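You operate a simulated robot arm through the tools that you are given. There is no shell and no other tool. Be economical: measure what you need, move in short steps, check, and stop when the job is done.

Carry out the task below with a simulated robot arm. There is one attempt and no reset: what you move stays moved.

JOB
Seal the grey tub in the lid press and put it back.
Fine: with the lid of its colour; push the empty sled back under the press.
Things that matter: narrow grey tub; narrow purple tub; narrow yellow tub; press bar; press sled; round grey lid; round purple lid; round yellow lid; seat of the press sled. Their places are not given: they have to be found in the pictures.

The check looks at the end state, three seconds after you hand in, the way a careful person would. Anything else that was tipped, shoved, dropped, spilled or broken makes it a failure. Lids that push on must go on centred and level and be pressed home; caps that screw on are set level and turned clockwise until they are tight.

ROBOT AND FRAMES
A 6-joint arm with a two-finger parallel gripper, fixed in place. Base frame: the origin is at the foot of the arm, x ahead of it, y to its left, z up; the work surface is at about z = 0.684. Units: m, rad, N and s.
With the tool pointing down near the work surface it reaches from about 0.16 to 0.72 m from the base axis. Its first joint turns from -1.152 to 1.152 rad. Payload 2.45 kg.
Tool frame: the origin (TCP) lies between the finger pads and is the grasp point; the fingertips stand 0.024 m ahead of it; z points along the fingers, y is the line along which they close. The gripper opens to 0.068 m. The fingers are 0.017 m wide and 0.01 m thick; the gripper's body (0.04 by 0.07 m) begins 0.041 m behind the TCP.
Orientation is told as [roll, pitch, yaw] about the base's x, y, z axes, in that order, counted from this pose: with the fingers straight down and closing along the base's y, the tool's x points along the base's -x, its y along +y and its z along -z.

CONTROLS
- The arm moves only by the tool step_arm. Its argument "series" is a list of rows, each an object of numbers (a shift or turn left out is 0, a gripper value left out holds the last): "tx", "ty", "tz": the shift along the tool's x, y, z in m; "rx", "ry", "rz": the turn, a rotation vector about the tool's x, y, z in rad. In form: [{"tx": .., "ty": .., "tz": .., "rx": .., "ry": .., "rz": ..}, ...]. A call has 1 to 12 rows; each row shifts and turns the commanded pose from where the row before left it, along the tool's axes as they then stand. "fingers" is the finger opening in m, from 0 to 0.068, set as the call begins (left out, the last holds). Each row takes 0.2 s and may step no farther than 0.05 m and 0.15 rad from the row before; otherwise, or with a gripper value out of range, the whole call is refused. Where a pose cannot be reached the arm comes as near as it can. A force on the tool above 90 N (or 10 N above the force at the start of the call, whichever is more), or a blocked arm, ends the call early, and 0.2 s more pass. The fingers move at their own pace (about 0.108 m/s each) and stop on an object; they squeeze with about 23 N. The grip force told is the motor's: it shows also when the fingers shut on nothing. Time passes only in rows, and 0.2 s behind the last, so rows that do not move let the fingers close. The reply holds the time, the measured pose of the TCP, the force on the tool along the base axes, the opening and the grip force, in the units named above and with some noise, with the torque about the TCP (base axes, N m) and any sound that the robot's microphone picked up.
- Cameras (640 x 400 px; columns grow to the right, rows downward): "scene" is fixed at [0.1486, 0.4076, 1.4519]; the picture's right is [-0.89, -0.47, 0.00], its down [-0.33, 0.62, -0.71] and it looks along [0.33, -0.63, -0.70] (base axes); focal length 313 px, centre (320, 200). "wrist" rides on the gripper at [0.084, 0.011, -0.075] in the tool frame; the picture's right is [-0.13, 0.99, 0.00], its down [-0.60, -0.08, -0.79] and it looks along [-0.79, -0.10, 0.61] (tool axes); focal length 251 px, centre (320, 200).
- snapshot(camera): a new picture of that camera. It takes no simulated time.
- probe_pixels(camera, pixels): for up to 12 pixels [column, row] of the newest picture of that camera ("zoom" is the newest enlarged one), the place [x, y, z] in the base frame of the surface seen there, good to about 0.002 m. It takes no simulated time.
- inspect(camera, box): a new picture of the part [left, top, right, bottom] of that camera's present view, enlarged. It takes no simulated time.
- sign_off(): hands the job in; it is judged then, once.

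Keep the steps short. Do not move on a guess: measure, check each grasp and each placing, and mend mistakes. In all there are 80 turns and 46 pictures (those below and enlarged ones count). Leave the gripper open and the arm clear of the work at the hand-in unless told otherwise, and finish with a single line.

The tools are called after "Call:" as a command line: name --argument value ..., lists and objects as JSON in quotes. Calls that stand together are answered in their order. step_arm: Moves the arm, as the interface text tells. Its arguments: {"type":"object","properties":{"series":{"type":"array"},"fingers":{"type":"number"}},"required":["series"]} The other tools are called the same way: snapshot (camera) takes a picture; probe_pixels (camera, pixels) gives the place of the surface under pixels of a picture; inspect (camera, box) takes an enlarged picture of a part of a camera's view; sign_off () hands the job in.

At the start:

```text
time: 0.0
eef_pos: [0.4367, 0.0019, 1.0992]
orientation: [0.0, -0.002, 0.0]
force: [-0.7, -0.4, -0.2]
moment: [-0.02, 0.0, 0.0]
width: 0.0681
finger_force: 0.1
```

scene: 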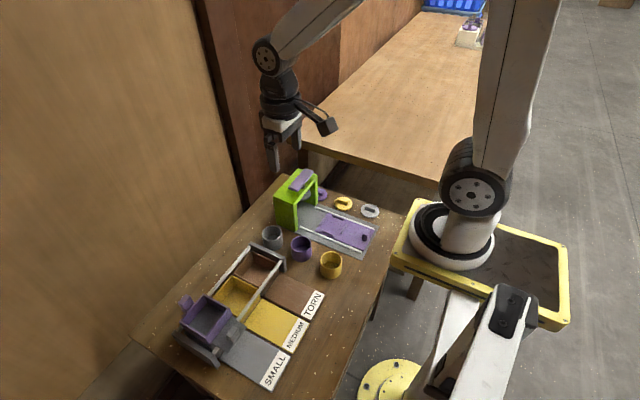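
wrist: 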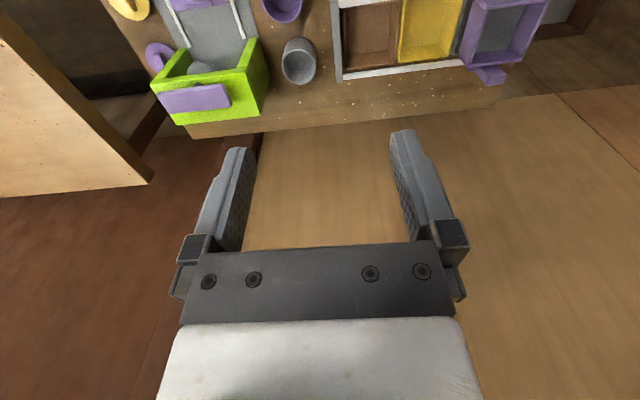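

I start by enlarging the scene around the press and tubs.

Call:
inspect --camera "scene" --box '[240, 160, 400, 290]'

Call:
inspect --camera "wrist" --box '[100, 0, 340, 150]'

```text
3.08 times, centred on (320, 225) of scene
```

zoom: 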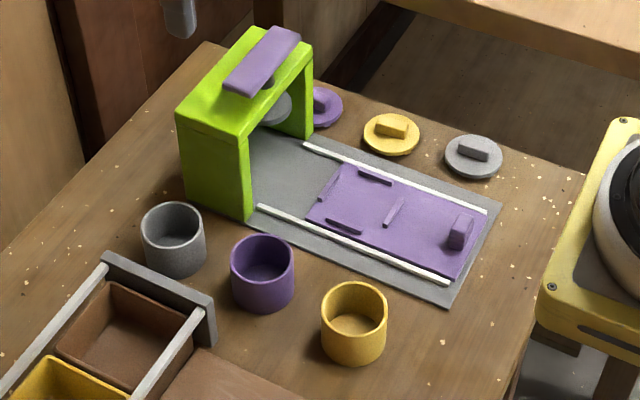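

```text
2.67 times, centred on (220, 75) of wrist
```

zoom: 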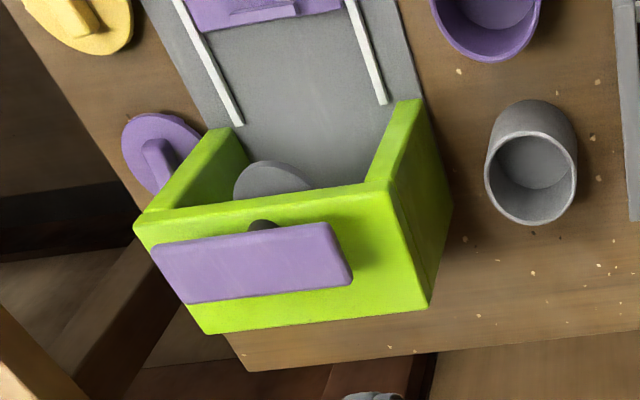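

I take a tighter view of the sled, the lids and the tubs so I can probe it.

Call:
inspect --camera "scene" --box '[256, 165, 384, 245]'

```text
5.00 times, centred on (320, 205) of scene
```

zoom: 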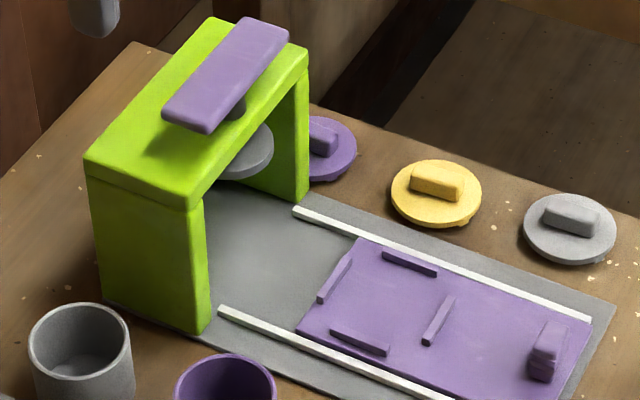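

Next I probe the sled's seat ridges, its handle, the grey lid with its knob, the tub rim and the press bar.

Call:
probe_pixels --camera "zoom" --pixels '[[336, 280], [410, 263], [438, 321], [360, 341], [388, 300], [552, 335], [541, 378], [545, 207], [596, 220], [526, 235], [614, 235], [570, 218]]'

Call:
probe_pixels --camera "zoom" --pixels '[[32, 345], [130, 345], [80, 305], [80, 365], [240, 30], [280, 38], [170, 110], [205, 125], [225, 75], [570, 260], [360, 241], [590, 322]]'

Call:
probe_pixels --camera "zoom" --pixels '[[565, 196], [300, 332], [195, 208], [305, 60], [90, 160], [210, 22], [250, 165], [150, 300], [225, 355], [180, 390], [320, 178], [435, 225]]'

```text
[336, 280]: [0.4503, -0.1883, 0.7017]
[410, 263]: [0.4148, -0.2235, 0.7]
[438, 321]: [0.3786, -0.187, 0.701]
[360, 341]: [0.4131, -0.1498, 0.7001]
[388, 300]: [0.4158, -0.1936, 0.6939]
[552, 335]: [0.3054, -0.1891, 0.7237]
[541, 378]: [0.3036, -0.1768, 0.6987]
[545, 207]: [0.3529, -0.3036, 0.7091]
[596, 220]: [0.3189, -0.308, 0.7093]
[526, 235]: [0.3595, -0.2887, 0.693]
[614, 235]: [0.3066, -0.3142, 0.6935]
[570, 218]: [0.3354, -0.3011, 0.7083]
```

```text
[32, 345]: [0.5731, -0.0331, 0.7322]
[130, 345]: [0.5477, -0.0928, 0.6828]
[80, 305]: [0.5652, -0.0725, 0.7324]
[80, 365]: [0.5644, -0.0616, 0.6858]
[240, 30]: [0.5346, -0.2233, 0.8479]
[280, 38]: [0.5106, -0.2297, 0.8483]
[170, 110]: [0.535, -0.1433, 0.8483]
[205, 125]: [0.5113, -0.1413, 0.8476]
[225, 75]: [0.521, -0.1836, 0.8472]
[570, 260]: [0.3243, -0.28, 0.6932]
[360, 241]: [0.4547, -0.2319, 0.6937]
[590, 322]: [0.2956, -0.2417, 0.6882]
```

```text
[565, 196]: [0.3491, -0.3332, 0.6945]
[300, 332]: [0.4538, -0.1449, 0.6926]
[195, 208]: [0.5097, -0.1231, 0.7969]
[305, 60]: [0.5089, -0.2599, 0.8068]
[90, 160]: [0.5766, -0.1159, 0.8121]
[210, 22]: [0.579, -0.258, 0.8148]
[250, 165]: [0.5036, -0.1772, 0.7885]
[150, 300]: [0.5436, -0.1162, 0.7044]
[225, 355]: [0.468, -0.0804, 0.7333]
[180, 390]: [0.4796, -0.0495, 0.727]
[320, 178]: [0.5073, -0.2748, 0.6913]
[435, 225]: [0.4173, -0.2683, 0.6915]
```

The press runs along base x, and the seat centre is near (0.4145, -0.187). I move lower and back for a close wrist view of the tubs and press.

Call:
step_arm --series '[{"tx": 0.02, "ty": -0.0125, "tz": 0.027}, {"tx": 0.02, "ty": -0.0125, "tz": 0.027}, {"tx": 0.02, "ty": -0.0125, "tz": 0.027}, {"tx": 0.02, "ty": -0.0125, "tz": 0.027}, {"tx": 0.02, "ty": -0.0125, "tz": 0.027}, {"tx": 0.02, "ty": -0.0125, "tz": 0.027}, {"tx": 0.02, "ty": -0.0125, "tz": 0.027}, {"tx": 0.017, "ty": -0.0125, "tz": 0.027}]'

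Call:
snapshot --camera "wrist"

```text
time: 1.8
eef_pos: [0.3056, -0.1082, 0.8779]
orientation: [0.001, 0.001, 0.0]
force: [0.3, 0.0, -0.2]
moment: [0.01, -0.01, 0.02]
width: 0.0682
finger_force: 0.0
out of reach, approached as far as the arm can: row 5, 6, 7
```

```text
40 pictures are left
```

wrist: 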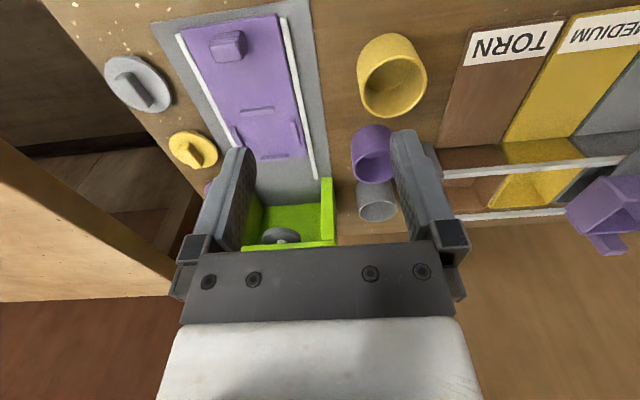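

I see the tubs at columns 350–430 and the press at (285,215). I enlarge the tub area.

Call:
inspect --camera "wrist" --box '[310, 120, 470, 220]'

```text
4.00 times, centred on (390, 170) of wrist
```

zoom: 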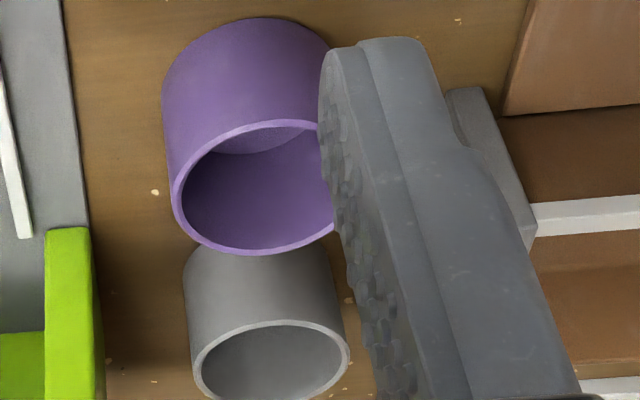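

I probe the grey and purple rims and the tray wall.

Call:
probe_pixels --camera "zoom" --pixels '[[195, 363], [347, 357], [268, 322], [205, 335], [335, 335], [186, 290], [333, 270], [176, 190], [265, 123], [250, 252], [475, 93], [525, 225]]'

```text
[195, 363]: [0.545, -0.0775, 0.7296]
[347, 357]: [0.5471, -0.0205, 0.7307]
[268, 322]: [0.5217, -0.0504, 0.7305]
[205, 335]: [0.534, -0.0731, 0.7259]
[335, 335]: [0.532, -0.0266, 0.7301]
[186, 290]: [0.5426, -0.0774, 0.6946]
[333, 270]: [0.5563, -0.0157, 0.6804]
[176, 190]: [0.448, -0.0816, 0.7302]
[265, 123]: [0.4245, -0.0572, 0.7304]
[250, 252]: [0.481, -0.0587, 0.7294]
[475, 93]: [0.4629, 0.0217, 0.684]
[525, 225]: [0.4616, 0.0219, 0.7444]
```

The grey tub is centred at about (0.550, -0.049) with OD 0.057 and its rim at 0.730. Next I look closely at the sled seat and handle.

Call:
inspect --camera "wrist" --box '[170, 10, 346, 170]'

Call:
inspect --camera "wrist" --box '[90, 40, 190, 120]'

```text
2.50 times, centred on (258, 90) of wrist
```

zoom: 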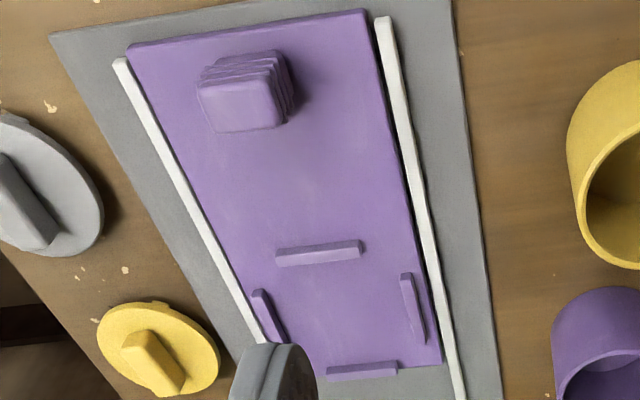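

```text
5.00 times, centred on (140, 80) of wrist
```

zoom: 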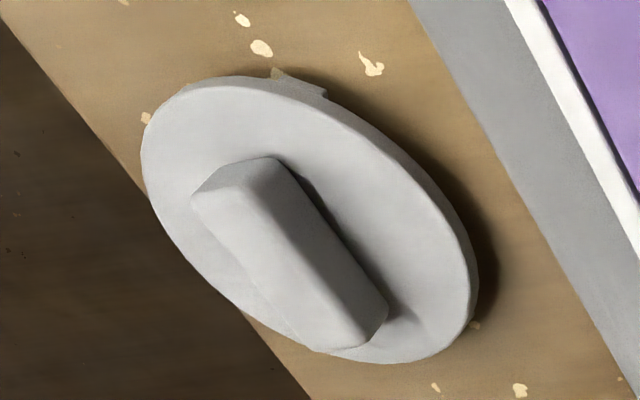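

I probe the lid in this zoom, and the seat ridges and handle in the wrist frame.

Call:
probe_pixels --camera "zoom" --pixels '[[230, 210], [340, 330], [285, 260], [275, 163], [195, 195], [382, 310], [320, 345], [143, 150], [472, 290], [400, 190], [180, 90], [400, 358]]'

Call:
probe_pixels --camera "wrist" --pixels '[[257, 111], [275, 158], [237.5, 136], [295, 133], [226, 52], [212, 48], [242, 44], [215, 60], [242, 58], [265, 135], [228, 33], [300, 150]]'

```text
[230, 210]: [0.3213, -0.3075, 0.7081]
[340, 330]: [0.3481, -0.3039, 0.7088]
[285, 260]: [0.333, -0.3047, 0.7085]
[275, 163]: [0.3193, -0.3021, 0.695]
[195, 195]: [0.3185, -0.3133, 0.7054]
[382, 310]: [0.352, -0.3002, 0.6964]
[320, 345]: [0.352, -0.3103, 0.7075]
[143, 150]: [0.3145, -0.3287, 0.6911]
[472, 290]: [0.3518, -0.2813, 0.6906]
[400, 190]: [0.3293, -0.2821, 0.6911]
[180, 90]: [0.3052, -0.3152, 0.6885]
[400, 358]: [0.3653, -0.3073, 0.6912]
```

```text
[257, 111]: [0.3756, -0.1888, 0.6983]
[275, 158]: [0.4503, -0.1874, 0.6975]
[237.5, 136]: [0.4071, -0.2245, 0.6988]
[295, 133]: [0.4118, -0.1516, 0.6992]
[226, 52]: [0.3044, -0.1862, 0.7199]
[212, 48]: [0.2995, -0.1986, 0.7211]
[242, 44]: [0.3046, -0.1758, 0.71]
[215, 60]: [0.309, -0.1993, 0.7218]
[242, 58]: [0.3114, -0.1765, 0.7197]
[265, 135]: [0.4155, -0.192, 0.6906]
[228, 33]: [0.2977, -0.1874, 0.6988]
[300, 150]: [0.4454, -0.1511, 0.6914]
```

The seat centre is about (0.4137, -0.1875) and the lid centre about (0.335, -0.305). I move above the grey tub, staying high.

Call:
step_arm --fingers 0.068 --series '[{"tx": -0.035, "ty": 0.0085}, {"tx": -0.035, "ty": 0.0085}, {"tx": -0.035, "ty": 0.0085}, {"tx": -0.035, "ty": 0.0085}, {"tx": -0.035, "ty": 0.0085}, {"tx": -0.035, "ty": 0.0085}, {"tx": -0.034, "ty": 0.0085}, {}]'

```text
time: 3.6
eef_pos: [0.5489, -0.0486, 0.8797]
orientation: [0.0, 0.001, 0.001]
force: [0.2, -0.1, -0.2]
moment: [-0.01, -0.03, 0.04]
width: 0.0679
finger_force: 0.0
```

On target. I descend to just above the rim and look.

Call:
step_arm --series '[{"tx": -0.001, "tz": 0.035}, {"tz": 0.035}, {"tz": 0.034}, {}]'

Call:
snapshot --camera "wrist"

```text
time: 4.6
eef_pos: [0.5498, -0.0461, 0.7741]
orientation: [0.002, 0.001, 0.0]
force: [0.5, 0.9, -0.1]
moment: [-0.02, 0.0, 0.04]
width: 0.0679
finger_force: 0.0
```

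```text
36 pictures are left
```

wrist: 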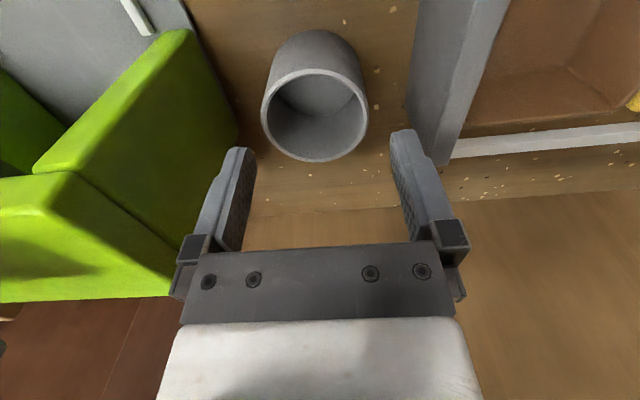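

I probe the rim and the tips to check the alignment.

Call:
probe_pixels --camera "wrist" --pixels '[[263, 110], [367, 108], [314, 71], [312, 159], [275, 145], [355, 143], [240, 150], [402, 135], [411, 120], [437, 160], [262, 70], [314, 33]]'

```text
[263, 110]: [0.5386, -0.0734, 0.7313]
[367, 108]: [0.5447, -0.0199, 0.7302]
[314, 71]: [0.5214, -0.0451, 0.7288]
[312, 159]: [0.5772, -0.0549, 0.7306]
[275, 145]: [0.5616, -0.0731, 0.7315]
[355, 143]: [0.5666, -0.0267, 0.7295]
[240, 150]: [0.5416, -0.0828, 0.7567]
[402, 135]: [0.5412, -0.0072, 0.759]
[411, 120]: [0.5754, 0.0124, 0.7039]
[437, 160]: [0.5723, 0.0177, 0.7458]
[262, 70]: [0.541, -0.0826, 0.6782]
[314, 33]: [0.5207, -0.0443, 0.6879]
```

The tub centre is about (0.549, -0.048). I shift 2 mm in -y and lower to z 0.724.

Call:
step_arm --series '[{"tx": 0.0005, "ty": -0.002, "tz": 0.01}, {"tz": 0.02}, {"tz": 0.02}, {}]'

```text
time: 5.6
eef_pos: [0.5485, -0.0499, 0.7236]
orientation: [0.003, -0.001, -0.001]
force: [0.2, -0.6, 0.7]
moment: [0.01, -0.01, -0.02]
width: 0.068
finger_force: 0.0
```

Free descent with no contact. I close the fingers.

Call:
step_arm --fingers 0.03 --series '[{}, {}, {}]'

```text
time: 6.4
eef_pos: [0.5487, -0.049, 0.7243]
orientation: [-0.001, 0.0, 0.002]
force: [-0.1, 0.4, -0.2]
moment: [-0.02, 0.0, -0.01]
width: 0.059
finger_force: 23.3
```

Gripped at 59 mm. I lift 0.08, go along -x over the purple tub, then along -y to the seat.

Call:
step_arm --series '[{"tz": -0.03}, {"tz": -0.03}, {"tz": -0.025}, {"tx": 0.034}, {"tx": 0.034}, {"tx": 0.034}, {"tx": 0.0328}, {"ty": -0.035}, {"ty": -0.035}, {"ty": -0.035}, {"ty": -0.0335}, {}]'

Call:
snapshot --camera "wrist"

```text
time: 9.0
eef_pos: [0.4129, -0.1878, 0.8099]
orientation: [-0.001, 0.001, 0.001]
force: [0.2, 0.7, 0.3]
moment: [-0.03, -0.01, 0.04]
width: 0.0591
finger_force: 23.0
```

```text
35 pictures are left
```

wrist: 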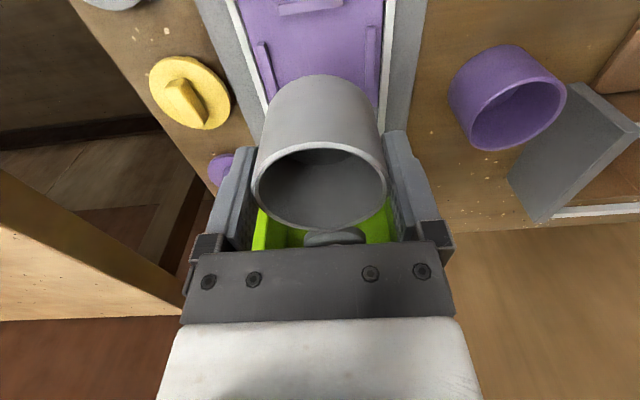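

The tub hangs level between the seat's side ridges. I descend to about 12 mm above the seat and check.

Call:
step_arm --series '[{"tx": -0.0008, "tz": 0.022}, {"tz": 0.022}, {"tz": 0.021}, {}]'

Call:
snapshot --camera "wrist"

Call:
inspect --camera "scene" --box '[288, 185, 384, 245]'

```text
time: 10.0
eef_pos: [0.4139, -0.188, 0.7434]
orientation: [0.001, 0.0, 0.0]
force: [0.7, 0.7, -0.8]
moment: [0.0, 0.01, 0.03]
width: 0.0589
finger_force: 23.3
```

```text
34 pictures are left
```

wrist: 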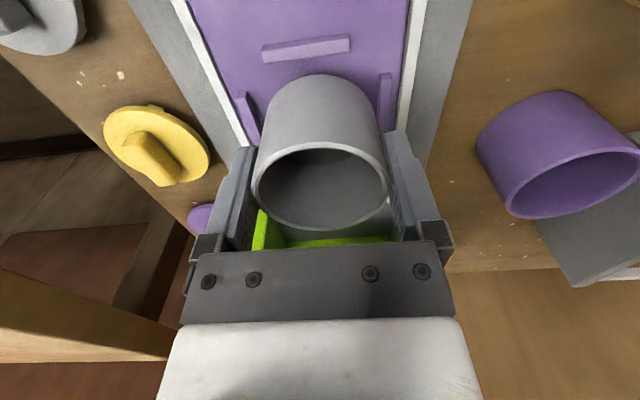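

```text
6.67 times, centred on (336, 215) of scene
```

zoom: 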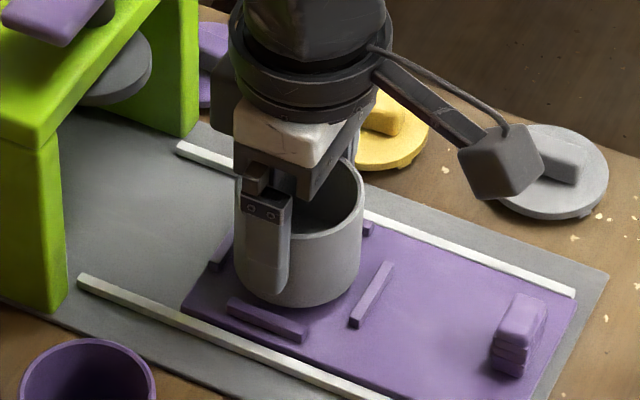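

The tub is aligned. I probe the ridges and the tub once more before lowering.

Call:
probe_pixels --camera "wrist" --pixels '[[307, 48], [308, 60], [242, 96], [385, 76], [392, 80], [235, 97], [320, 75], [318, 145], [256, 185], [386, 180], [312, 228], [378, 90]]'

Call:
probe_pixels --camera "zoom" --pixels '[[265, 318], [372, 295], [220, 245], [368, 228], [360, 240], [300, 305]]'

```text
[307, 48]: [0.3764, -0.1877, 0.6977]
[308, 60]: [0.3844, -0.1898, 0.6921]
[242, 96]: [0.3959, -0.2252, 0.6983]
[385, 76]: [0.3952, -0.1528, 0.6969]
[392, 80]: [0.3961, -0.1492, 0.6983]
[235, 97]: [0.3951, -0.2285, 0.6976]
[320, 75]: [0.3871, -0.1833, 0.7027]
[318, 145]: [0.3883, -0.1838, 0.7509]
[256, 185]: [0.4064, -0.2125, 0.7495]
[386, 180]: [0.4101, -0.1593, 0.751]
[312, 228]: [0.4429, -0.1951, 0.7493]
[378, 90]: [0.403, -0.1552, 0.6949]
```

```text
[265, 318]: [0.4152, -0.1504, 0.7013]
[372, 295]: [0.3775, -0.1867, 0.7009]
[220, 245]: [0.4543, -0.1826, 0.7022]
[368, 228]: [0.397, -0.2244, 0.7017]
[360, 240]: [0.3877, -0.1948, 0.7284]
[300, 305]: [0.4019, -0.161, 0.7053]
```

All within 1–2 mm. I lower slowly to contact.

Call:
step_arm --series '[{"tz": 0.005}, {"tz": 0.003}, {"tz": 0.002}, {"tz": 0.001}, {}]'

```text
time: 11.2
eef_pos: [0.4164, -0.1884, 0.7341]
orientation: [0.0, 0.0, -0.002]
force: [0.4, -1.1, 6.1]
moment: [-0.03, -0.04, 0.01]
width: 0.0588
finger_force: 23.7
```

There is 6 N upward, so the tub is seated. I open the fingers and rise.

Call:
step_arm --fingers 0.068 --series '[{}, {}, {"tz": -0.02}, {"tz": -0.03}, {"tz": -0.04}, {"tz": -0.03}, {}]'

Call:
inspect --camera "scene" --box '[288, 185, 384, 245]'

```text
time: 12.8
eef_pos: [0.4157, -0.188, 0.8556]
orientation: [0.002, -0.001, 0.0]
force: [0.2, 0.4, -0.3]
moment: [0.02, -0.03, 0.0]
width: 0.0679
finger_force: 0.0
```

```text
6.67 times, centred on (336, 215) of scene
```

zoom: 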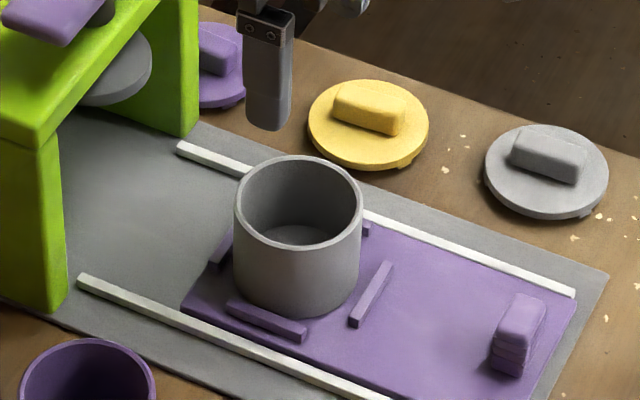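

The tub stands inside the ridges. I probe the rim and the lid knob.

Call:
probe_pixels --camera "zoom" --pixels '[[237, 204], [361, 202], [300, 157], [297, 248], [257, 235], [340, 238], [530, 142], [572, 158], [550, 162], [487, 175], [606, 175], [547, 215]]'

```text
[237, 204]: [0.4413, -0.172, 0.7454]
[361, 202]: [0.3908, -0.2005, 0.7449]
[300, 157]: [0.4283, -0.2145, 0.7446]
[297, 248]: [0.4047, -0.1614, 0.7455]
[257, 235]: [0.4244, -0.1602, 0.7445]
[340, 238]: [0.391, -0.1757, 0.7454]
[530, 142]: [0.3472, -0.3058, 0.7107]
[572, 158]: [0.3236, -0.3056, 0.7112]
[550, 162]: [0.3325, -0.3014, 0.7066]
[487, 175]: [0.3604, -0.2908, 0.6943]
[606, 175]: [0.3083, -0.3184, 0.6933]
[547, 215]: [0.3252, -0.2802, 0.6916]
```

The rim centre is about (0.416, -0.187). I go above the grey lid at (0.3345, -0.305), turned about 0.12 rad to match the knob.

Call:
step_arm --series '[{"tx": 0.027, "ty": -0.039}, {"tx": 0.027, "ty": -0.039}, {"tx": 0.0272, "ty": -0.039}, {"tz": 0.035, "rz": -0.06}, {"tz": 0.035, "rz": -0.06}, {"tz": 0.02}, {}]'

Call:
snapshot --camera "wrist"

```text
time: 14.4
eef_pos: [0.3339, -0.304, 0.7643]
orientation: [0.002, -0.001, 0.121]
force: [0.6, -0.4, 0.3]
moment: [-0.01, -0.01, 0.01]
width: 0.0682
finger_force: 0.1
```

```text
31 pictures are left
```

wrist: 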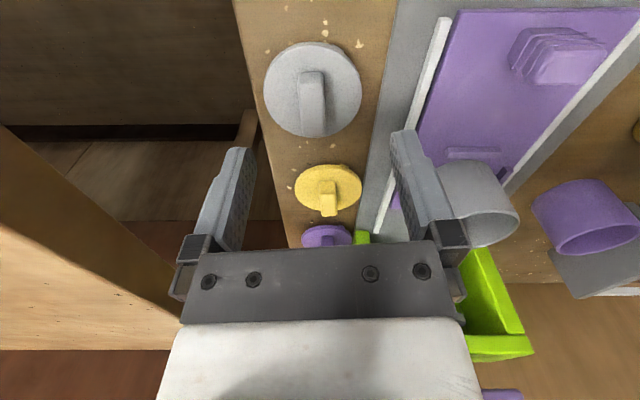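

The knob lies parallel to the fingers. I probe the knob's sides and the disc.

Call:
probe_pixels --camera "wrist" --pixels '[[302, 105], [326, 105], [314, 110], [314, 84], [314, 130], [265, 95], [361, 85], [314, 45], [300, 135], [340, 120], [311, 62], [285, 100]]'

```text
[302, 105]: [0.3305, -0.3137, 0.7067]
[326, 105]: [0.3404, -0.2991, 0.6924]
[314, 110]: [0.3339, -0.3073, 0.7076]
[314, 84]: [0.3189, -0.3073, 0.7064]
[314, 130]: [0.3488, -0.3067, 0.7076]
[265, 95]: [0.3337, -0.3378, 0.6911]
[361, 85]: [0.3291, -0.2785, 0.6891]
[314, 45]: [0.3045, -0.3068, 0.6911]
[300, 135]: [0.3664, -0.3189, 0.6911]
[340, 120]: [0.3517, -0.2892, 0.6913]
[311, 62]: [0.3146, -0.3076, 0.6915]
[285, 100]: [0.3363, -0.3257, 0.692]
```

Lid centre is about (0.335, -0.3065). I adjust, narrow the fingers and go down to z about 0.721.

Call:
step_arm --fingers 0.034 --series '[{"tx": -0.001, "ty": -0.0025}, {"tz": 0.02}, {"tz": 0.015}, {"tz": 0.008}, {}]'

Call:
snapshot --camera "wrist"

```text
time: 15.6
eef_pos: [0.335, -0.3076, 0.7209]
orientation: [0.001, -0.001, 0.119]
force: [0.1, 0.5, 0.1]
moment: [-0.01, -0.03, -0.03]
width: 0.034
finger_force: 0.1
```

```text
30 pictures are left
```

wrist: 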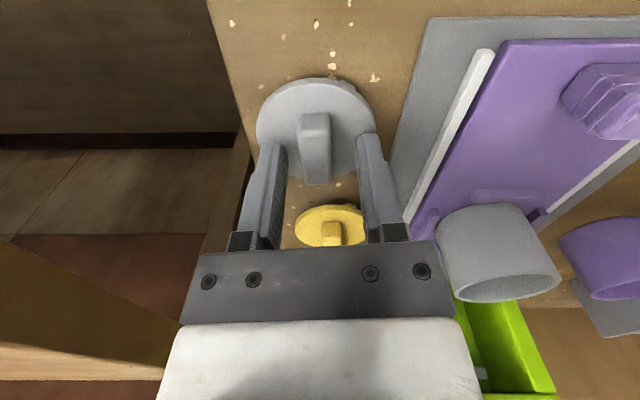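

The knob is between the fingers. I close on it.

Call:
step_arm --fingers 0.0 --series '[{}, {}, {}]'

Call:
step_arm --series '[{"tz": -0.015}, {"tz": -0.03}, {"tz": -0.03}, {}]'

Call:
snapshot --camera "wrist"

```text
time: 16.4
eef_pos: [0.3355, -0.3075, 0.72]
orientation: [-0.001, 0.0, 0.121]
force: [-0.1, 0.5, 1.2]
moment: [0.0, -0.02, -0.01]
width: 0.0134
finger_force: 22.5
```

```text
time: 17.4
eef_pos: [0.3352, -0.3075, 0.7958]
orientation: [0.0, -0.001, 0.12]
force: [-0.3, 0.6, -0.1]
moment: [0.04, 0.01, 0.0]
width: 0.0133
finger_force: 22.7
```

```text
29 pictures are left
```

wrist: 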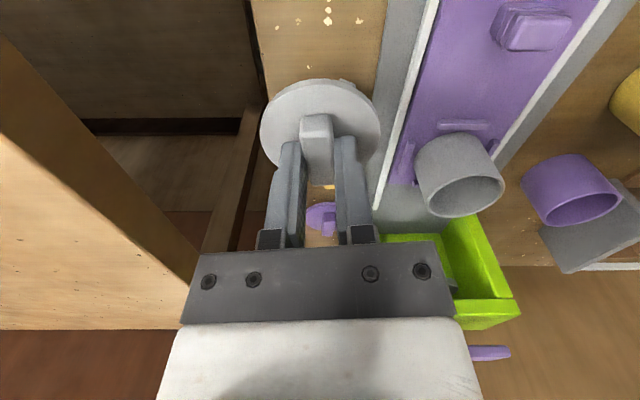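

The lid is held. I probe the disc for its offset and level.

Call:
probe_pixels --camera "wrist" --pixels '[[263, 130], [378, 122], [320, 83], [280, 97], [362, 93], [275, 160], [372, 150], [290, 130], [350, 125], [318, 100], [317, 120], [318, 175]]'

```text
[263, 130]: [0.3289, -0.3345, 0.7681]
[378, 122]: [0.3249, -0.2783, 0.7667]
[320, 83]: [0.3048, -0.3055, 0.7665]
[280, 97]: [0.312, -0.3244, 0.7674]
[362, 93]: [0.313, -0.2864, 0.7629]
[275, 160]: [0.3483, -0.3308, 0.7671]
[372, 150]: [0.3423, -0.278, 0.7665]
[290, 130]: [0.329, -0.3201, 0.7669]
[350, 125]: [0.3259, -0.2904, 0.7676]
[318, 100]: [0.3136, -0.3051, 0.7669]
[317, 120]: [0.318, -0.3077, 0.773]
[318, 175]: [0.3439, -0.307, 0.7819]
```

The lid is level, held about 0.029 below the TCP and well centred. I zoom on the tub rim from this same camera to aim.

Call:
inspect --camera "wrist" --box '[390, 120, 534, 230]'

```text
3.64 times, centred on (462, 175) of wrist
```

zoom: 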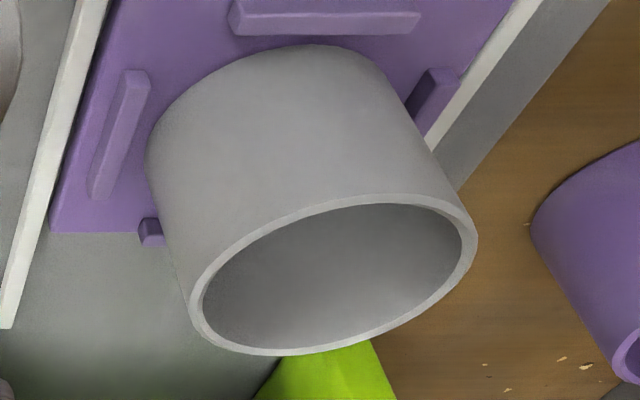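

Call:
probe_pixels --camera "zoom" --pixels '[[193, 310], [471, 240], [330, 208], [330, 344], [240, 247], [430, 200], [220, 343], [430, 305], [280, 224], [385, 197], [270, 352], [380, 333]]'

```text
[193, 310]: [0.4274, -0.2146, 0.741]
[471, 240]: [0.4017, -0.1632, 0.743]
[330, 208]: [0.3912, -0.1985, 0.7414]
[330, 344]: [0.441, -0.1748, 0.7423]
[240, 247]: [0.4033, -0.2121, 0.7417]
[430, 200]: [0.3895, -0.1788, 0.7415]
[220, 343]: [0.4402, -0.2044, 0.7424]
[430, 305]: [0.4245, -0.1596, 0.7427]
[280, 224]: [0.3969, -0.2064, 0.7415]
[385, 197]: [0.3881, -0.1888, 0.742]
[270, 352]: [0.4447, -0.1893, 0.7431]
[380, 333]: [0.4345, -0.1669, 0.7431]
```

The tub centre is about (0.4155, -0.188). I raise, turn back to yaw 0 and go above it.

Call:
step_arm --series '[{"tz": -0.03, "rz": 0.06}, {"rz": 0.06}, {"tx": -0.0268, "ty": 0.0397}, {"tx": -0.0268, "ty": 0.0397}, {"tx": -0.0267, "ty": 0.0396}, {}]'

```text
time: 18.8
eef_pos: [0.4169, -0.1872, 0.8254]
orientation: [0.0, 0.0, -0.002]
force: [-1.3, 1.3, -0.2]
moment: [0.02, 0.02, -0.01]
width: 0.0135
finger_force: 22.8
```

I lower to about 10 mm above the rim and check.

Call:
step_arm --series '[{"tz": 0.017}, {"tz": 0.016}, {}, {}]'

Call:
inspect --camera "scene" --box '[300, 185, 364, 225]'

Call:
snapshot --camera "wrist"

```text
time: 19.8
eef_pos: [0.4156, -0.189, 0.793]
orientation: [-0.001, 0.0, -0.001]
force: [-0.7, -0.5, -0.5]
moment: [-0.01, 0.01, -0.01]
width: 0.0132
finger_force: 22.8
```

```text
10.00 times, centred on (332, 205) of scene
```

zoom: 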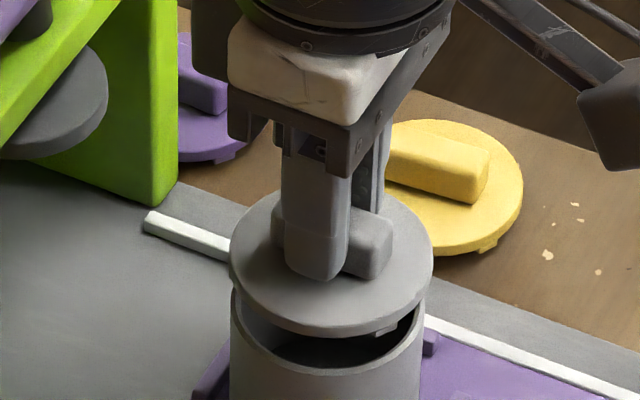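

```text
26 pictures are left
```

wrist: 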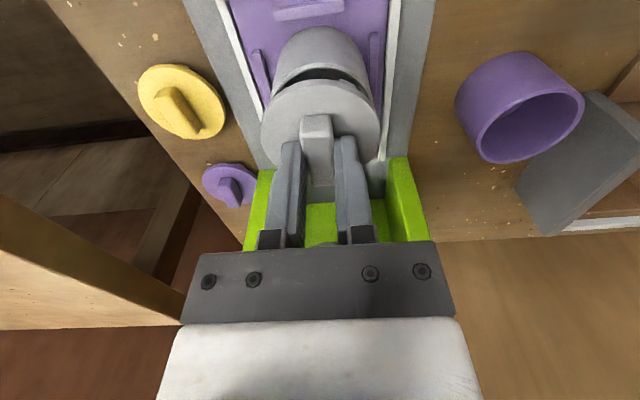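

I probe the lid and rim edges together in the scene zoom.

Call:
inspect --camera "scene" --box '[300, 185, 364, 225]'

Call:
probe_pixels --camera "zoom" --pixels '[[232, 262], [430, 260], [320, 326], [260, 305], [395, 310], [234, 320], [421, 335], [318, 374], [260, 357], [390, 362], [415, 215], [250, 218]]'

```text
10.00 times, centred on (332, 205) of scene
```

zoom: 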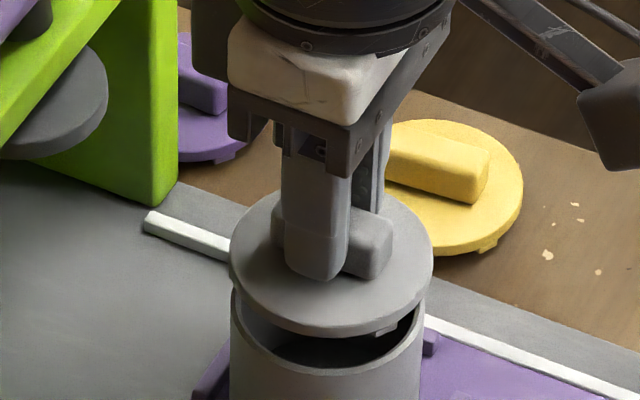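

```text
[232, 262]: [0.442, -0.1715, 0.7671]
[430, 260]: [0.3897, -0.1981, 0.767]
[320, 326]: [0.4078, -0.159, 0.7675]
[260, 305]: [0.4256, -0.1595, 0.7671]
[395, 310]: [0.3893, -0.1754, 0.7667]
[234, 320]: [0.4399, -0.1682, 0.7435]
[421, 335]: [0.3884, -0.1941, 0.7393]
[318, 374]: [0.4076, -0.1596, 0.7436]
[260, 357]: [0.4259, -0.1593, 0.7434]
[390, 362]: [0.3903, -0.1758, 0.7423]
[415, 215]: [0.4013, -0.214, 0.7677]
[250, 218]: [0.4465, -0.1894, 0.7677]
```

The lid and rim are concentric to under 1 mm. I lower in small steps until contact.

Call:
step_arm --series '[{"ty": 0.0004, "tz": 0.008}, {"tz": 0.005}, {"tz": 0.002}, {"tz": 0.001}, {}]'

```text
time: 21.0
eef_pos: [0.4163, -0.1875, 0.7771]
orientation: [-0.001, -0.002, -0.001]
force: [-0.5, 1.3, 15.1]
moment: [0.0, -0.09, 0.03]
width: 0.0134
finger_force: 23.0
```

Contact at 15 N. I check how it sits before releasing.

Call:
inspect --camera "scene" --box '[300, 190, 364, 230]'

Call:
inspect --camera "wrist" --box '[240, 10, 400, 210]'

```text
10.00 times, centred on (332, 210) of scene
```

zoom: 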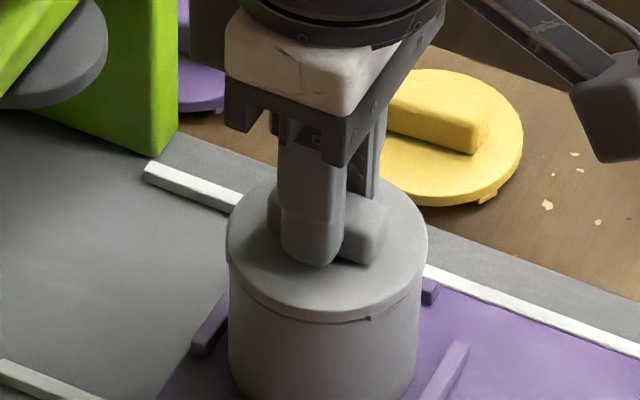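

```text
2.00 times, centred on (320, 110) of wrist
```

zoom: 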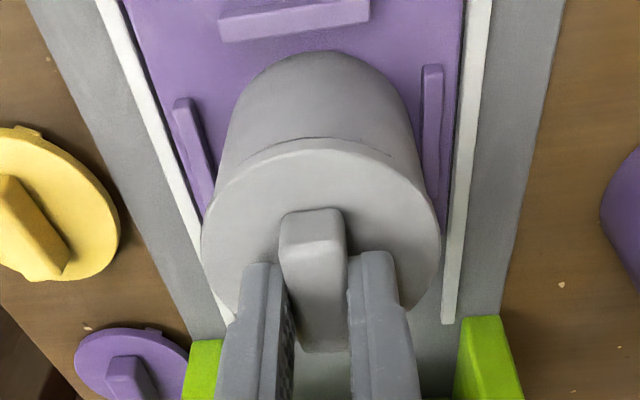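

The lid sits level and centred on the rim. I open the fingers and rise.

Call:
step_arm --fingers 0.034 --series '[{}, {}, {"tz": -0.02}, {"tz": -0.03}, {"tz": -0.03}, {}]'

Call:
snapshot --camera "wrist"

Call:
inspect --camera "scene" --box '[256, 165, 384, 245]'

```text
time: 22.4
eef_pos: [0.4164, -0.1874, 0.8565]
orientation: [0.0, 0.001, 0.0]
force: [0.8, 0.3, 0.1]
moment: [-0.01, 0.0, -0.02]
width: 0.0343
finger_force: 0.0
```

```text
22 pictures are left
```

wrist: 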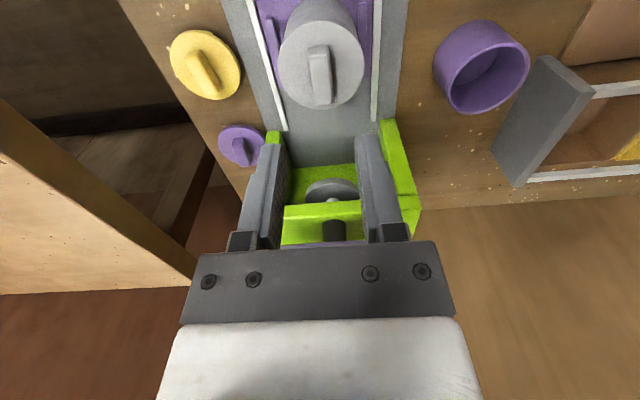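

```text
5.00 times, centred on (320, 205) of scene
```

zoom: 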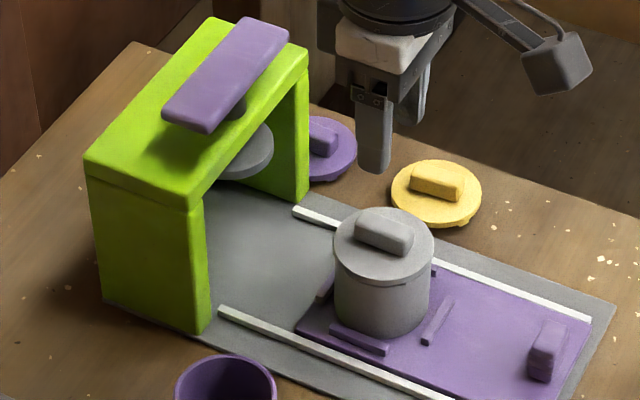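

I probe the press disc and post, the lid level, and the green frame, to learn the plunger's axis and clearance.

Call:
probe_pixels --camera "wrist" --pixels '[[306, 192], [357, 187], [331, 181], [331, 197], [335, 228], [345, 210], [322, 45], [282, 60], [362, 60], [320, 25], [322, 105], [320, 75]]'

Call:
probe_pixels --camera "zoom" --pixels '[[235, 178], [268, 160], [235, 112], [336, 243], [432, 245], [382, 210], [370, 283], [360, 232], [405, 240], [170, 115], [225, 75], [280, 35]]'

```text
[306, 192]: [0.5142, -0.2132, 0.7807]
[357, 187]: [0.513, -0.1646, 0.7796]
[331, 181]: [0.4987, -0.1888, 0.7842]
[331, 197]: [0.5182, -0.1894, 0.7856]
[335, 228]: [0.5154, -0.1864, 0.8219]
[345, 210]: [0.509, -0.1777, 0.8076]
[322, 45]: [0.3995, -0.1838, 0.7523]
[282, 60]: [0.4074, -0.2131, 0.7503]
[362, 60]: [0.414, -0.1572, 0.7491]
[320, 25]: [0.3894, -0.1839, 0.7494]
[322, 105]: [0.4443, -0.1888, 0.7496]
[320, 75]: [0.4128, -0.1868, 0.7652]
```

```text
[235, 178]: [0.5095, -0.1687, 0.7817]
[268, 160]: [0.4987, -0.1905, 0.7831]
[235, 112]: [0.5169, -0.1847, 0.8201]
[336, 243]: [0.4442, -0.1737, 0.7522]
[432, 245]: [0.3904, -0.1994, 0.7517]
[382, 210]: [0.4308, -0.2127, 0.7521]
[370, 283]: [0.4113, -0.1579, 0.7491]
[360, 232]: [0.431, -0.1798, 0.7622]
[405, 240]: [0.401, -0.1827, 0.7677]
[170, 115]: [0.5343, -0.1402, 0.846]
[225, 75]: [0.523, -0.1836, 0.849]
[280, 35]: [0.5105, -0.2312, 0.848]
```

The plunger axis is at about (0.524, -0.188), so the sled must travel about 0.108 m. The lid knob at 0.766 clears the plunger at 0.779. I move above the sled handle near (0.305, -0.1875).

Call:
step_arm --fingers 0.06 --series '[{"tx": 0.037}, {"tx": 0.037}, {"tx": 0.0372}, {"tz": 0.035}, {"tz": 0.035}, {"tz": 0.01}, {}]'

Call:
snapshot --camera "wrist"

```text
time: 24.0
eef_pos: [0.3041, -0.1879, 0.7767]
orientation: [-0.001, -0.001, -0.001]
force: [0.1, -0.9, -0.3]
moment: [0.02, 0.01, 0.03]
width: 0.06
finger_force: 0.0
```

```text
20 pictures are left
```

wrist: 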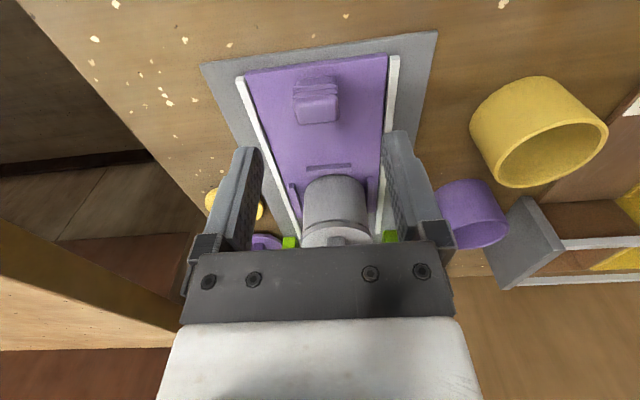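

Call:
probe_pixels --camera "wrist" --pixels '[[298, 110], [335, 110], [316, 121], [316, 101], [316, 80], [316, 111], [295, 92], [338, 90]]'

```text
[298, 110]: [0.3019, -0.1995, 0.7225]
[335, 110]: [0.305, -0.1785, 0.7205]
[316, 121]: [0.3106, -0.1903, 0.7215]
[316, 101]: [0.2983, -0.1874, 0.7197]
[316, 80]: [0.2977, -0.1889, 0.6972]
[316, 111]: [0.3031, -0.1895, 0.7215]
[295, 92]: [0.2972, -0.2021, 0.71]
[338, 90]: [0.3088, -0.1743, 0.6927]
```

The handle is centred at (0.3045, -0.189), about 25 mm wide. I lower around it and close.

Call:
step_arm --series '[{"ty": -0.001, "tz": 0.025}, {"tz": 0.02}, {"tz": 0.009}, {}]'

Call:
step_arm --fingers 0.0 --series '[{}, {}, {}]'

```text
time: 25.0
eef_pos: [0.3043, -0.1893, 0.7239]
orientation: [0.0, 0.0, 0.001]
force: [-0.7, -0.2, 0.2]
moment: [-0.02, -0.03, 0.01]
width: 0.0598
finger_force: 0.1
```

```text
time: 25.8
eef_pos: [0.3048, -0.1896, 0.7225]
orientation: [-0.001, -0.003, 0.0]
force: [0.1, -7.4, -9.8]
moment: [0.03, -0.07, -0.02]
width: 0.0258
finger_force: 41.0
```

Gripped, with some side load (-7 N y, -10 N z). I ease 1 mm toward -y and 1 mm down to relax it.

Call:
step_arm --series '[{"ty": -0.001, "tz": 0.001}, {}]'

```text
time: 26.4
eef_pos: [0.3045, -0.1899, 0.7237]
orientation: [0.0, -0.001, 0.0]
force: [0.4, 0.0, 28.9]
moment: [0.02, -0.32, 0.0]
width: 0.0257
finger_force: 40.4
```

Side load is gone but it now presses down 29 N. I back up 0.8 mm.

Call:
step_arm --series '[{"tz": -0.0008}, {}]'

```text
time: 27.0
eef_pos: [0.3045, -0.1894, 0.7227]
orientation: [0.0, 0.0, 0.0]
force: [-1.0, -2.7, 7.1]
moment: [-0.02, -0.28, 0.19]
width: 0.0259
finger_force: 41.3
```

Loads are small. I push the sled slowly 40 mm along +x first.

Call:
step_arm --series '[{"tx": -0.005}, {"tx": -0.008}, {"tx": -0.009}, {"tx": -0.009}, {"tx": -0.009}, {}]'

Call:
inspect --camera "scene" --box '[256, 165, 384, 245]'

```text
time: 28.4
eef_pos: [0.3451, -0.1907, 0.723]
orientation: [0.0, 0.0, -0.002]
force: [0.4, -12.8, -12.7]
moment: [-0.01, 0.98, -0.12]
width: 0.0254
finger_force: 41.5
```

```text
5.00 times, centred on (320, 205) of scene
```

zoom: 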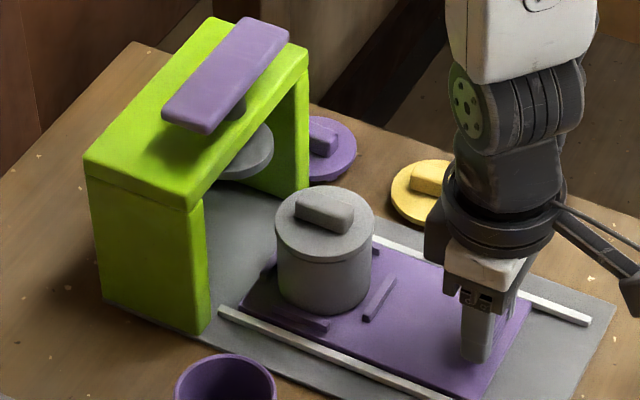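

The sled slides and the tub rides upright. I correct the side load slightly and push a further 60 mm.

Call:
step_arm --series '[{"tx": -0.006, "ty": -0.001, "tz": 0.0004}, {"tx": -0.009}, {"tx": -0.009}, {"tx": -0.009}, {"tx": -0.009}, {"tx": -0.009}, {"tx": -0.009}, {}]'

```text
time: 30.2
eef_pos: [0.4048, -0.1899, 0.7217]
orientation: [0.001, 0.003, 0.002]
force: [0.4, 22.1, 22.5]
moment: [0.26, 0.73, -0.03]
width: 0.0259
finger_force: 41.3
```

Loads are +22 N in y and z. I ease them and push the last 8 mm in small steps, feeling for a stop.

Call:
step_arm --series '[{"ty": 0.001, "tz": -0.0006}, {"tx": -0.003}, {"tx": -0.003}, {"tx": -0.0025}, {}]'

Call:
inspect --camera "scene" --box '[256, 165, 384, 245]'

```text
time: 31.4
eef_pos: [0.4146, -0.1903, 0.7226]
orientation: [0.001, -0.003, -0.001]
force: [-1.4, 0.0, -10.9]
moment: [0.08, 0.9, -0.08]
width: 0.026
finger_force: 41.2
```

```text
5.00 times, centred on (320, 205) of scene
```

zoom: 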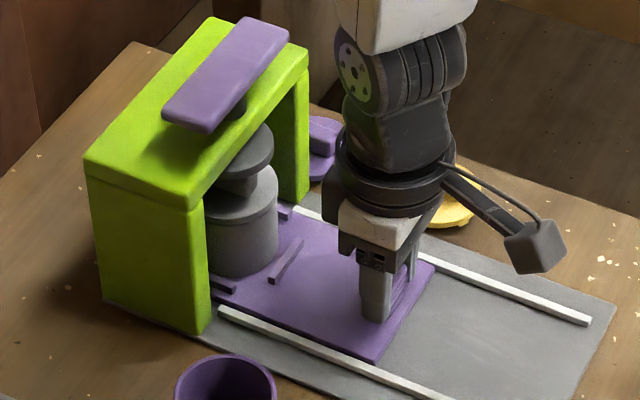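

I check the tub against the plunger.

Call:
probe_pixels --camera "zoom" --pixels '[[288, 258], [276, 190], [276, 205], [240, 208], [272, 150], [245, 178], [225, 285], [420, 268], [376, 362], [250, 190], [262, 215]]'

```text
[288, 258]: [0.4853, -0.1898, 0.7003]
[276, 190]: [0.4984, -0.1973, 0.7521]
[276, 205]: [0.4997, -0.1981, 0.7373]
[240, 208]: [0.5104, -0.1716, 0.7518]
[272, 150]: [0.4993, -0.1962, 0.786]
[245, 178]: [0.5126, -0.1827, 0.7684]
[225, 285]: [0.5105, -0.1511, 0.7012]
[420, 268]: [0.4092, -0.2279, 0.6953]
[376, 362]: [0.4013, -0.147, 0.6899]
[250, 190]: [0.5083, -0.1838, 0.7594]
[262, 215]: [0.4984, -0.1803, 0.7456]
```

The tub's lid is now centred at x about 0.5235, under the plunger at 0.524. I release the handle and rise straight up.

Call:
step_arm --fingers 0.05 --series '[{}, {}, {"tz": -0.03}, {"tz": -0.045}, {"tz": -0.045}, {"tz": -0.045}, {"tz": -0.045}, {}]'

```text
time: 33.2
eef_pos: [0.4121, -0.1899, 0.9314]
orientation: [0.0, -0.001, -0.002]
force: [0.0, 0.6, 0.2]
moment: [0.01, 0.04, -0.02]
width: 0.05
finger_force: 0.2
```

I go above the press bar centre (0.523, -0.187), close the fingers and lower to just above it.

Call:
step_arm --fingers 0.0 --series '[{"tx": -0.037, "ty": 0.001}, {"tx": -0.037, "ty": 0.001}, {"tx": -0.037}, {"tz": 0.025}, {"tz": 0.02}, {}]'

Call:
snapshot --camera "wrist"

Call:
inspect --camera "scene" --box '[256, 155, 352, 245]'

```text
time: 34.6
eef_pos: [0.5226, -0.1888, 0.8862]
orientation: [-0.001, -0.001, 0.0]
force: [-0.1, -0.2, -0.1]
moment: [-0.02, 0.0, -0.02]
width: 0.0
finger_force: 23.4
```

```text
17 pictures are left
```

wrist: 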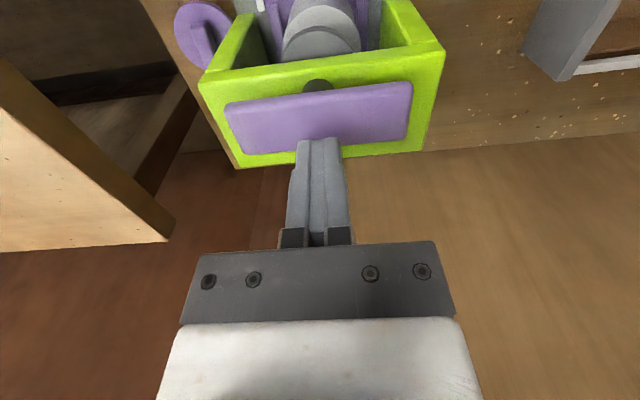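

```text
4.44 times, centred on (304, 200) of scene
```

zoom: 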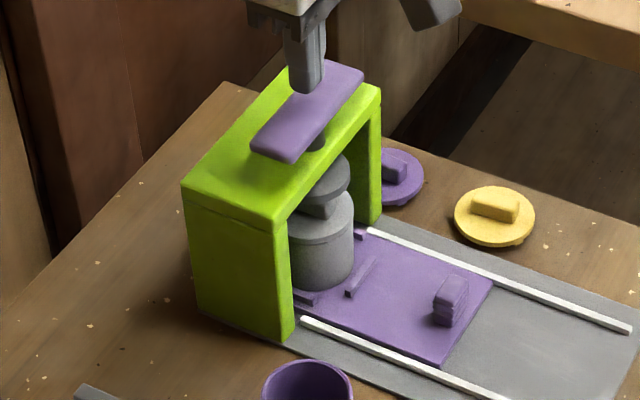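

I probe the bar's extents from the wrist view.

Call:
probe_pixels --camera "wrist" --pixels '[[316, 97], [320, 138], [228, 125], [408, 105], [317, 84], [320, 25], [290, 45], [350, 35]]'

```text
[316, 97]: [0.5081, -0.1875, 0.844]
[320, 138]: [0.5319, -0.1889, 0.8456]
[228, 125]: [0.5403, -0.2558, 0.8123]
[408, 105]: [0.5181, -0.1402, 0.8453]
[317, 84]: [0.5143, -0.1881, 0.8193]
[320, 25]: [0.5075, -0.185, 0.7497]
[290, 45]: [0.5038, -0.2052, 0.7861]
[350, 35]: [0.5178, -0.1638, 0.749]
```

The fingers are over the bar's middle. I press down in small steps.

Call:
step_arm --series '[{"tz": 0.01}, {"tz": 0.005}, {"tz": 0.003}, {"tz": 0.003}, {"tz": 0.003}, {"tz": 0.003}, {"tz": 0.002}, {}]'

```text
time: 36.4
eef_pos: [0.5241, -0.1882, 0.8587]
orientation: [0.0, -0.001, 0.0]
force: [-0.6, -0.8, 2.8]
moment: [0.0, 0.01, 0.04]
width: 0.0001
finger_force: 22.3
```

The bar moves down with only a spring force. I go on in 1.5–2 mm steps.

Call:
step_arm --series '[{"tz": 0.0015}, {"tz": 0.0015}, {"tz": 0.0015}, {"tz": 0.001}, {"tz": 0.001}, {}]'

```text
time: 37.8
eef_pos: [0.5233, -0.1883, 0.8533]
orientation: [0.0, -0.002, 0.001]
force: [-4.7, 0.2, 22.3]
moment: [0.05, 0.18, 0.0]
width: 0.0
finger_force: 23.3
```

Contact on the lid, 22 N. I press further in 1 mm steps.

Call:
step_arm --series '[{"tz": 0.001}, {"tz": 0.001}, {"tz": 0.001}, {"tz": 0.001}, {}]'

```text
time: 39.0
eef_pos: [0.5229, -0.1875, 0.8525]
orientation: [-0.002, -0.004, 0.001]
force: [-25.6, 7.5, 70.4]
moment: [0.19, 0.64, 0.0]
width: 0.0003
finger_force: 23.1
```

70 N now, barely moving. I press slightly more and look for a give or a click.

Call:
step_arm --series '[{"tz": 0.0005}, {"tz": 0.0005}, {"tz": 0.0005}, {}]'

```text
time: 39.9
eef_pos: [0.5238, -0.1883, 0.8523]
orientation: [-0.002, 0.0, -0.001]
force: [-13.6, 4.8, 29.4]
moment: [0.13, 0.31, -0.01]
width: 0.0
finger_force: 22.3
stopped in row 4: the force on the tool passed its limit at 91 N (the readings are from after the stop); the commanded pose is now the measured one
```

The limit was hit at 91 N with no sound told. I look at the lid on the tub.

Call:
inspect --camera "scene" --box '[288, 180, 336, 220]'

```text
10.00 times, centred on (312, 200) of scene
```

zoom: 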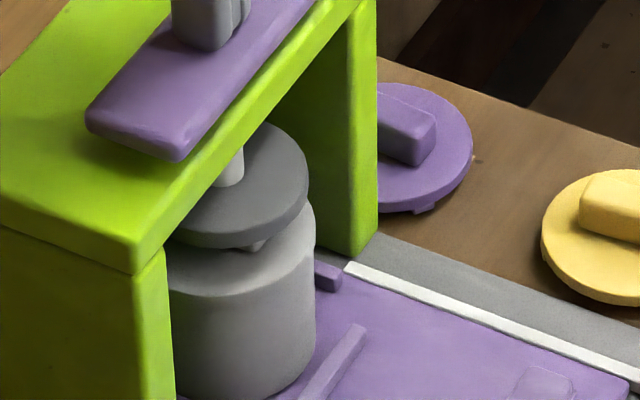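

Call:
probe_pixels --camera "zoom" --pixels '[[270, 278], [240, 292], [195, 280], [305, 255], [300, 238], [240, 240], [300, 185], [150, 145], [240, 60], [200, 230]]'

```text
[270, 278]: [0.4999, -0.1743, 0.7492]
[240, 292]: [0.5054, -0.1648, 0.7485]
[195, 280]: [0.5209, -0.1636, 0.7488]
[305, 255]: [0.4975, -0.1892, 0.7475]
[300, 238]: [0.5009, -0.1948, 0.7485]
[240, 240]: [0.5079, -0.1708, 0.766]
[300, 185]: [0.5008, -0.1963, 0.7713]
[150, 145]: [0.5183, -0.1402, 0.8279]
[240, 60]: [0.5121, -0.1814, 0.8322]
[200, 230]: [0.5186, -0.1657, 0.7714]
```

The lid top dropped about 3.3 mm and the skirt gap is gone, so it looks home. I press once more to confirm it stays firm.

Call:
step_arm --series '[{"tz": 0.0007}, {"tz": 0.0007}, {"tz": 0.0007}, {"tz": 0.0005}, {}]'

```text
time: 41.1
eef_pos: [0.5247, -0.1891, 0.8531]
orientation: [0.001, -0.001, 0.0]
force: [-26.9, 11.0, 67.1]
moment: [0.24, 0.73, 0.04]
width: 0.0001
finger_force: 22.7
```

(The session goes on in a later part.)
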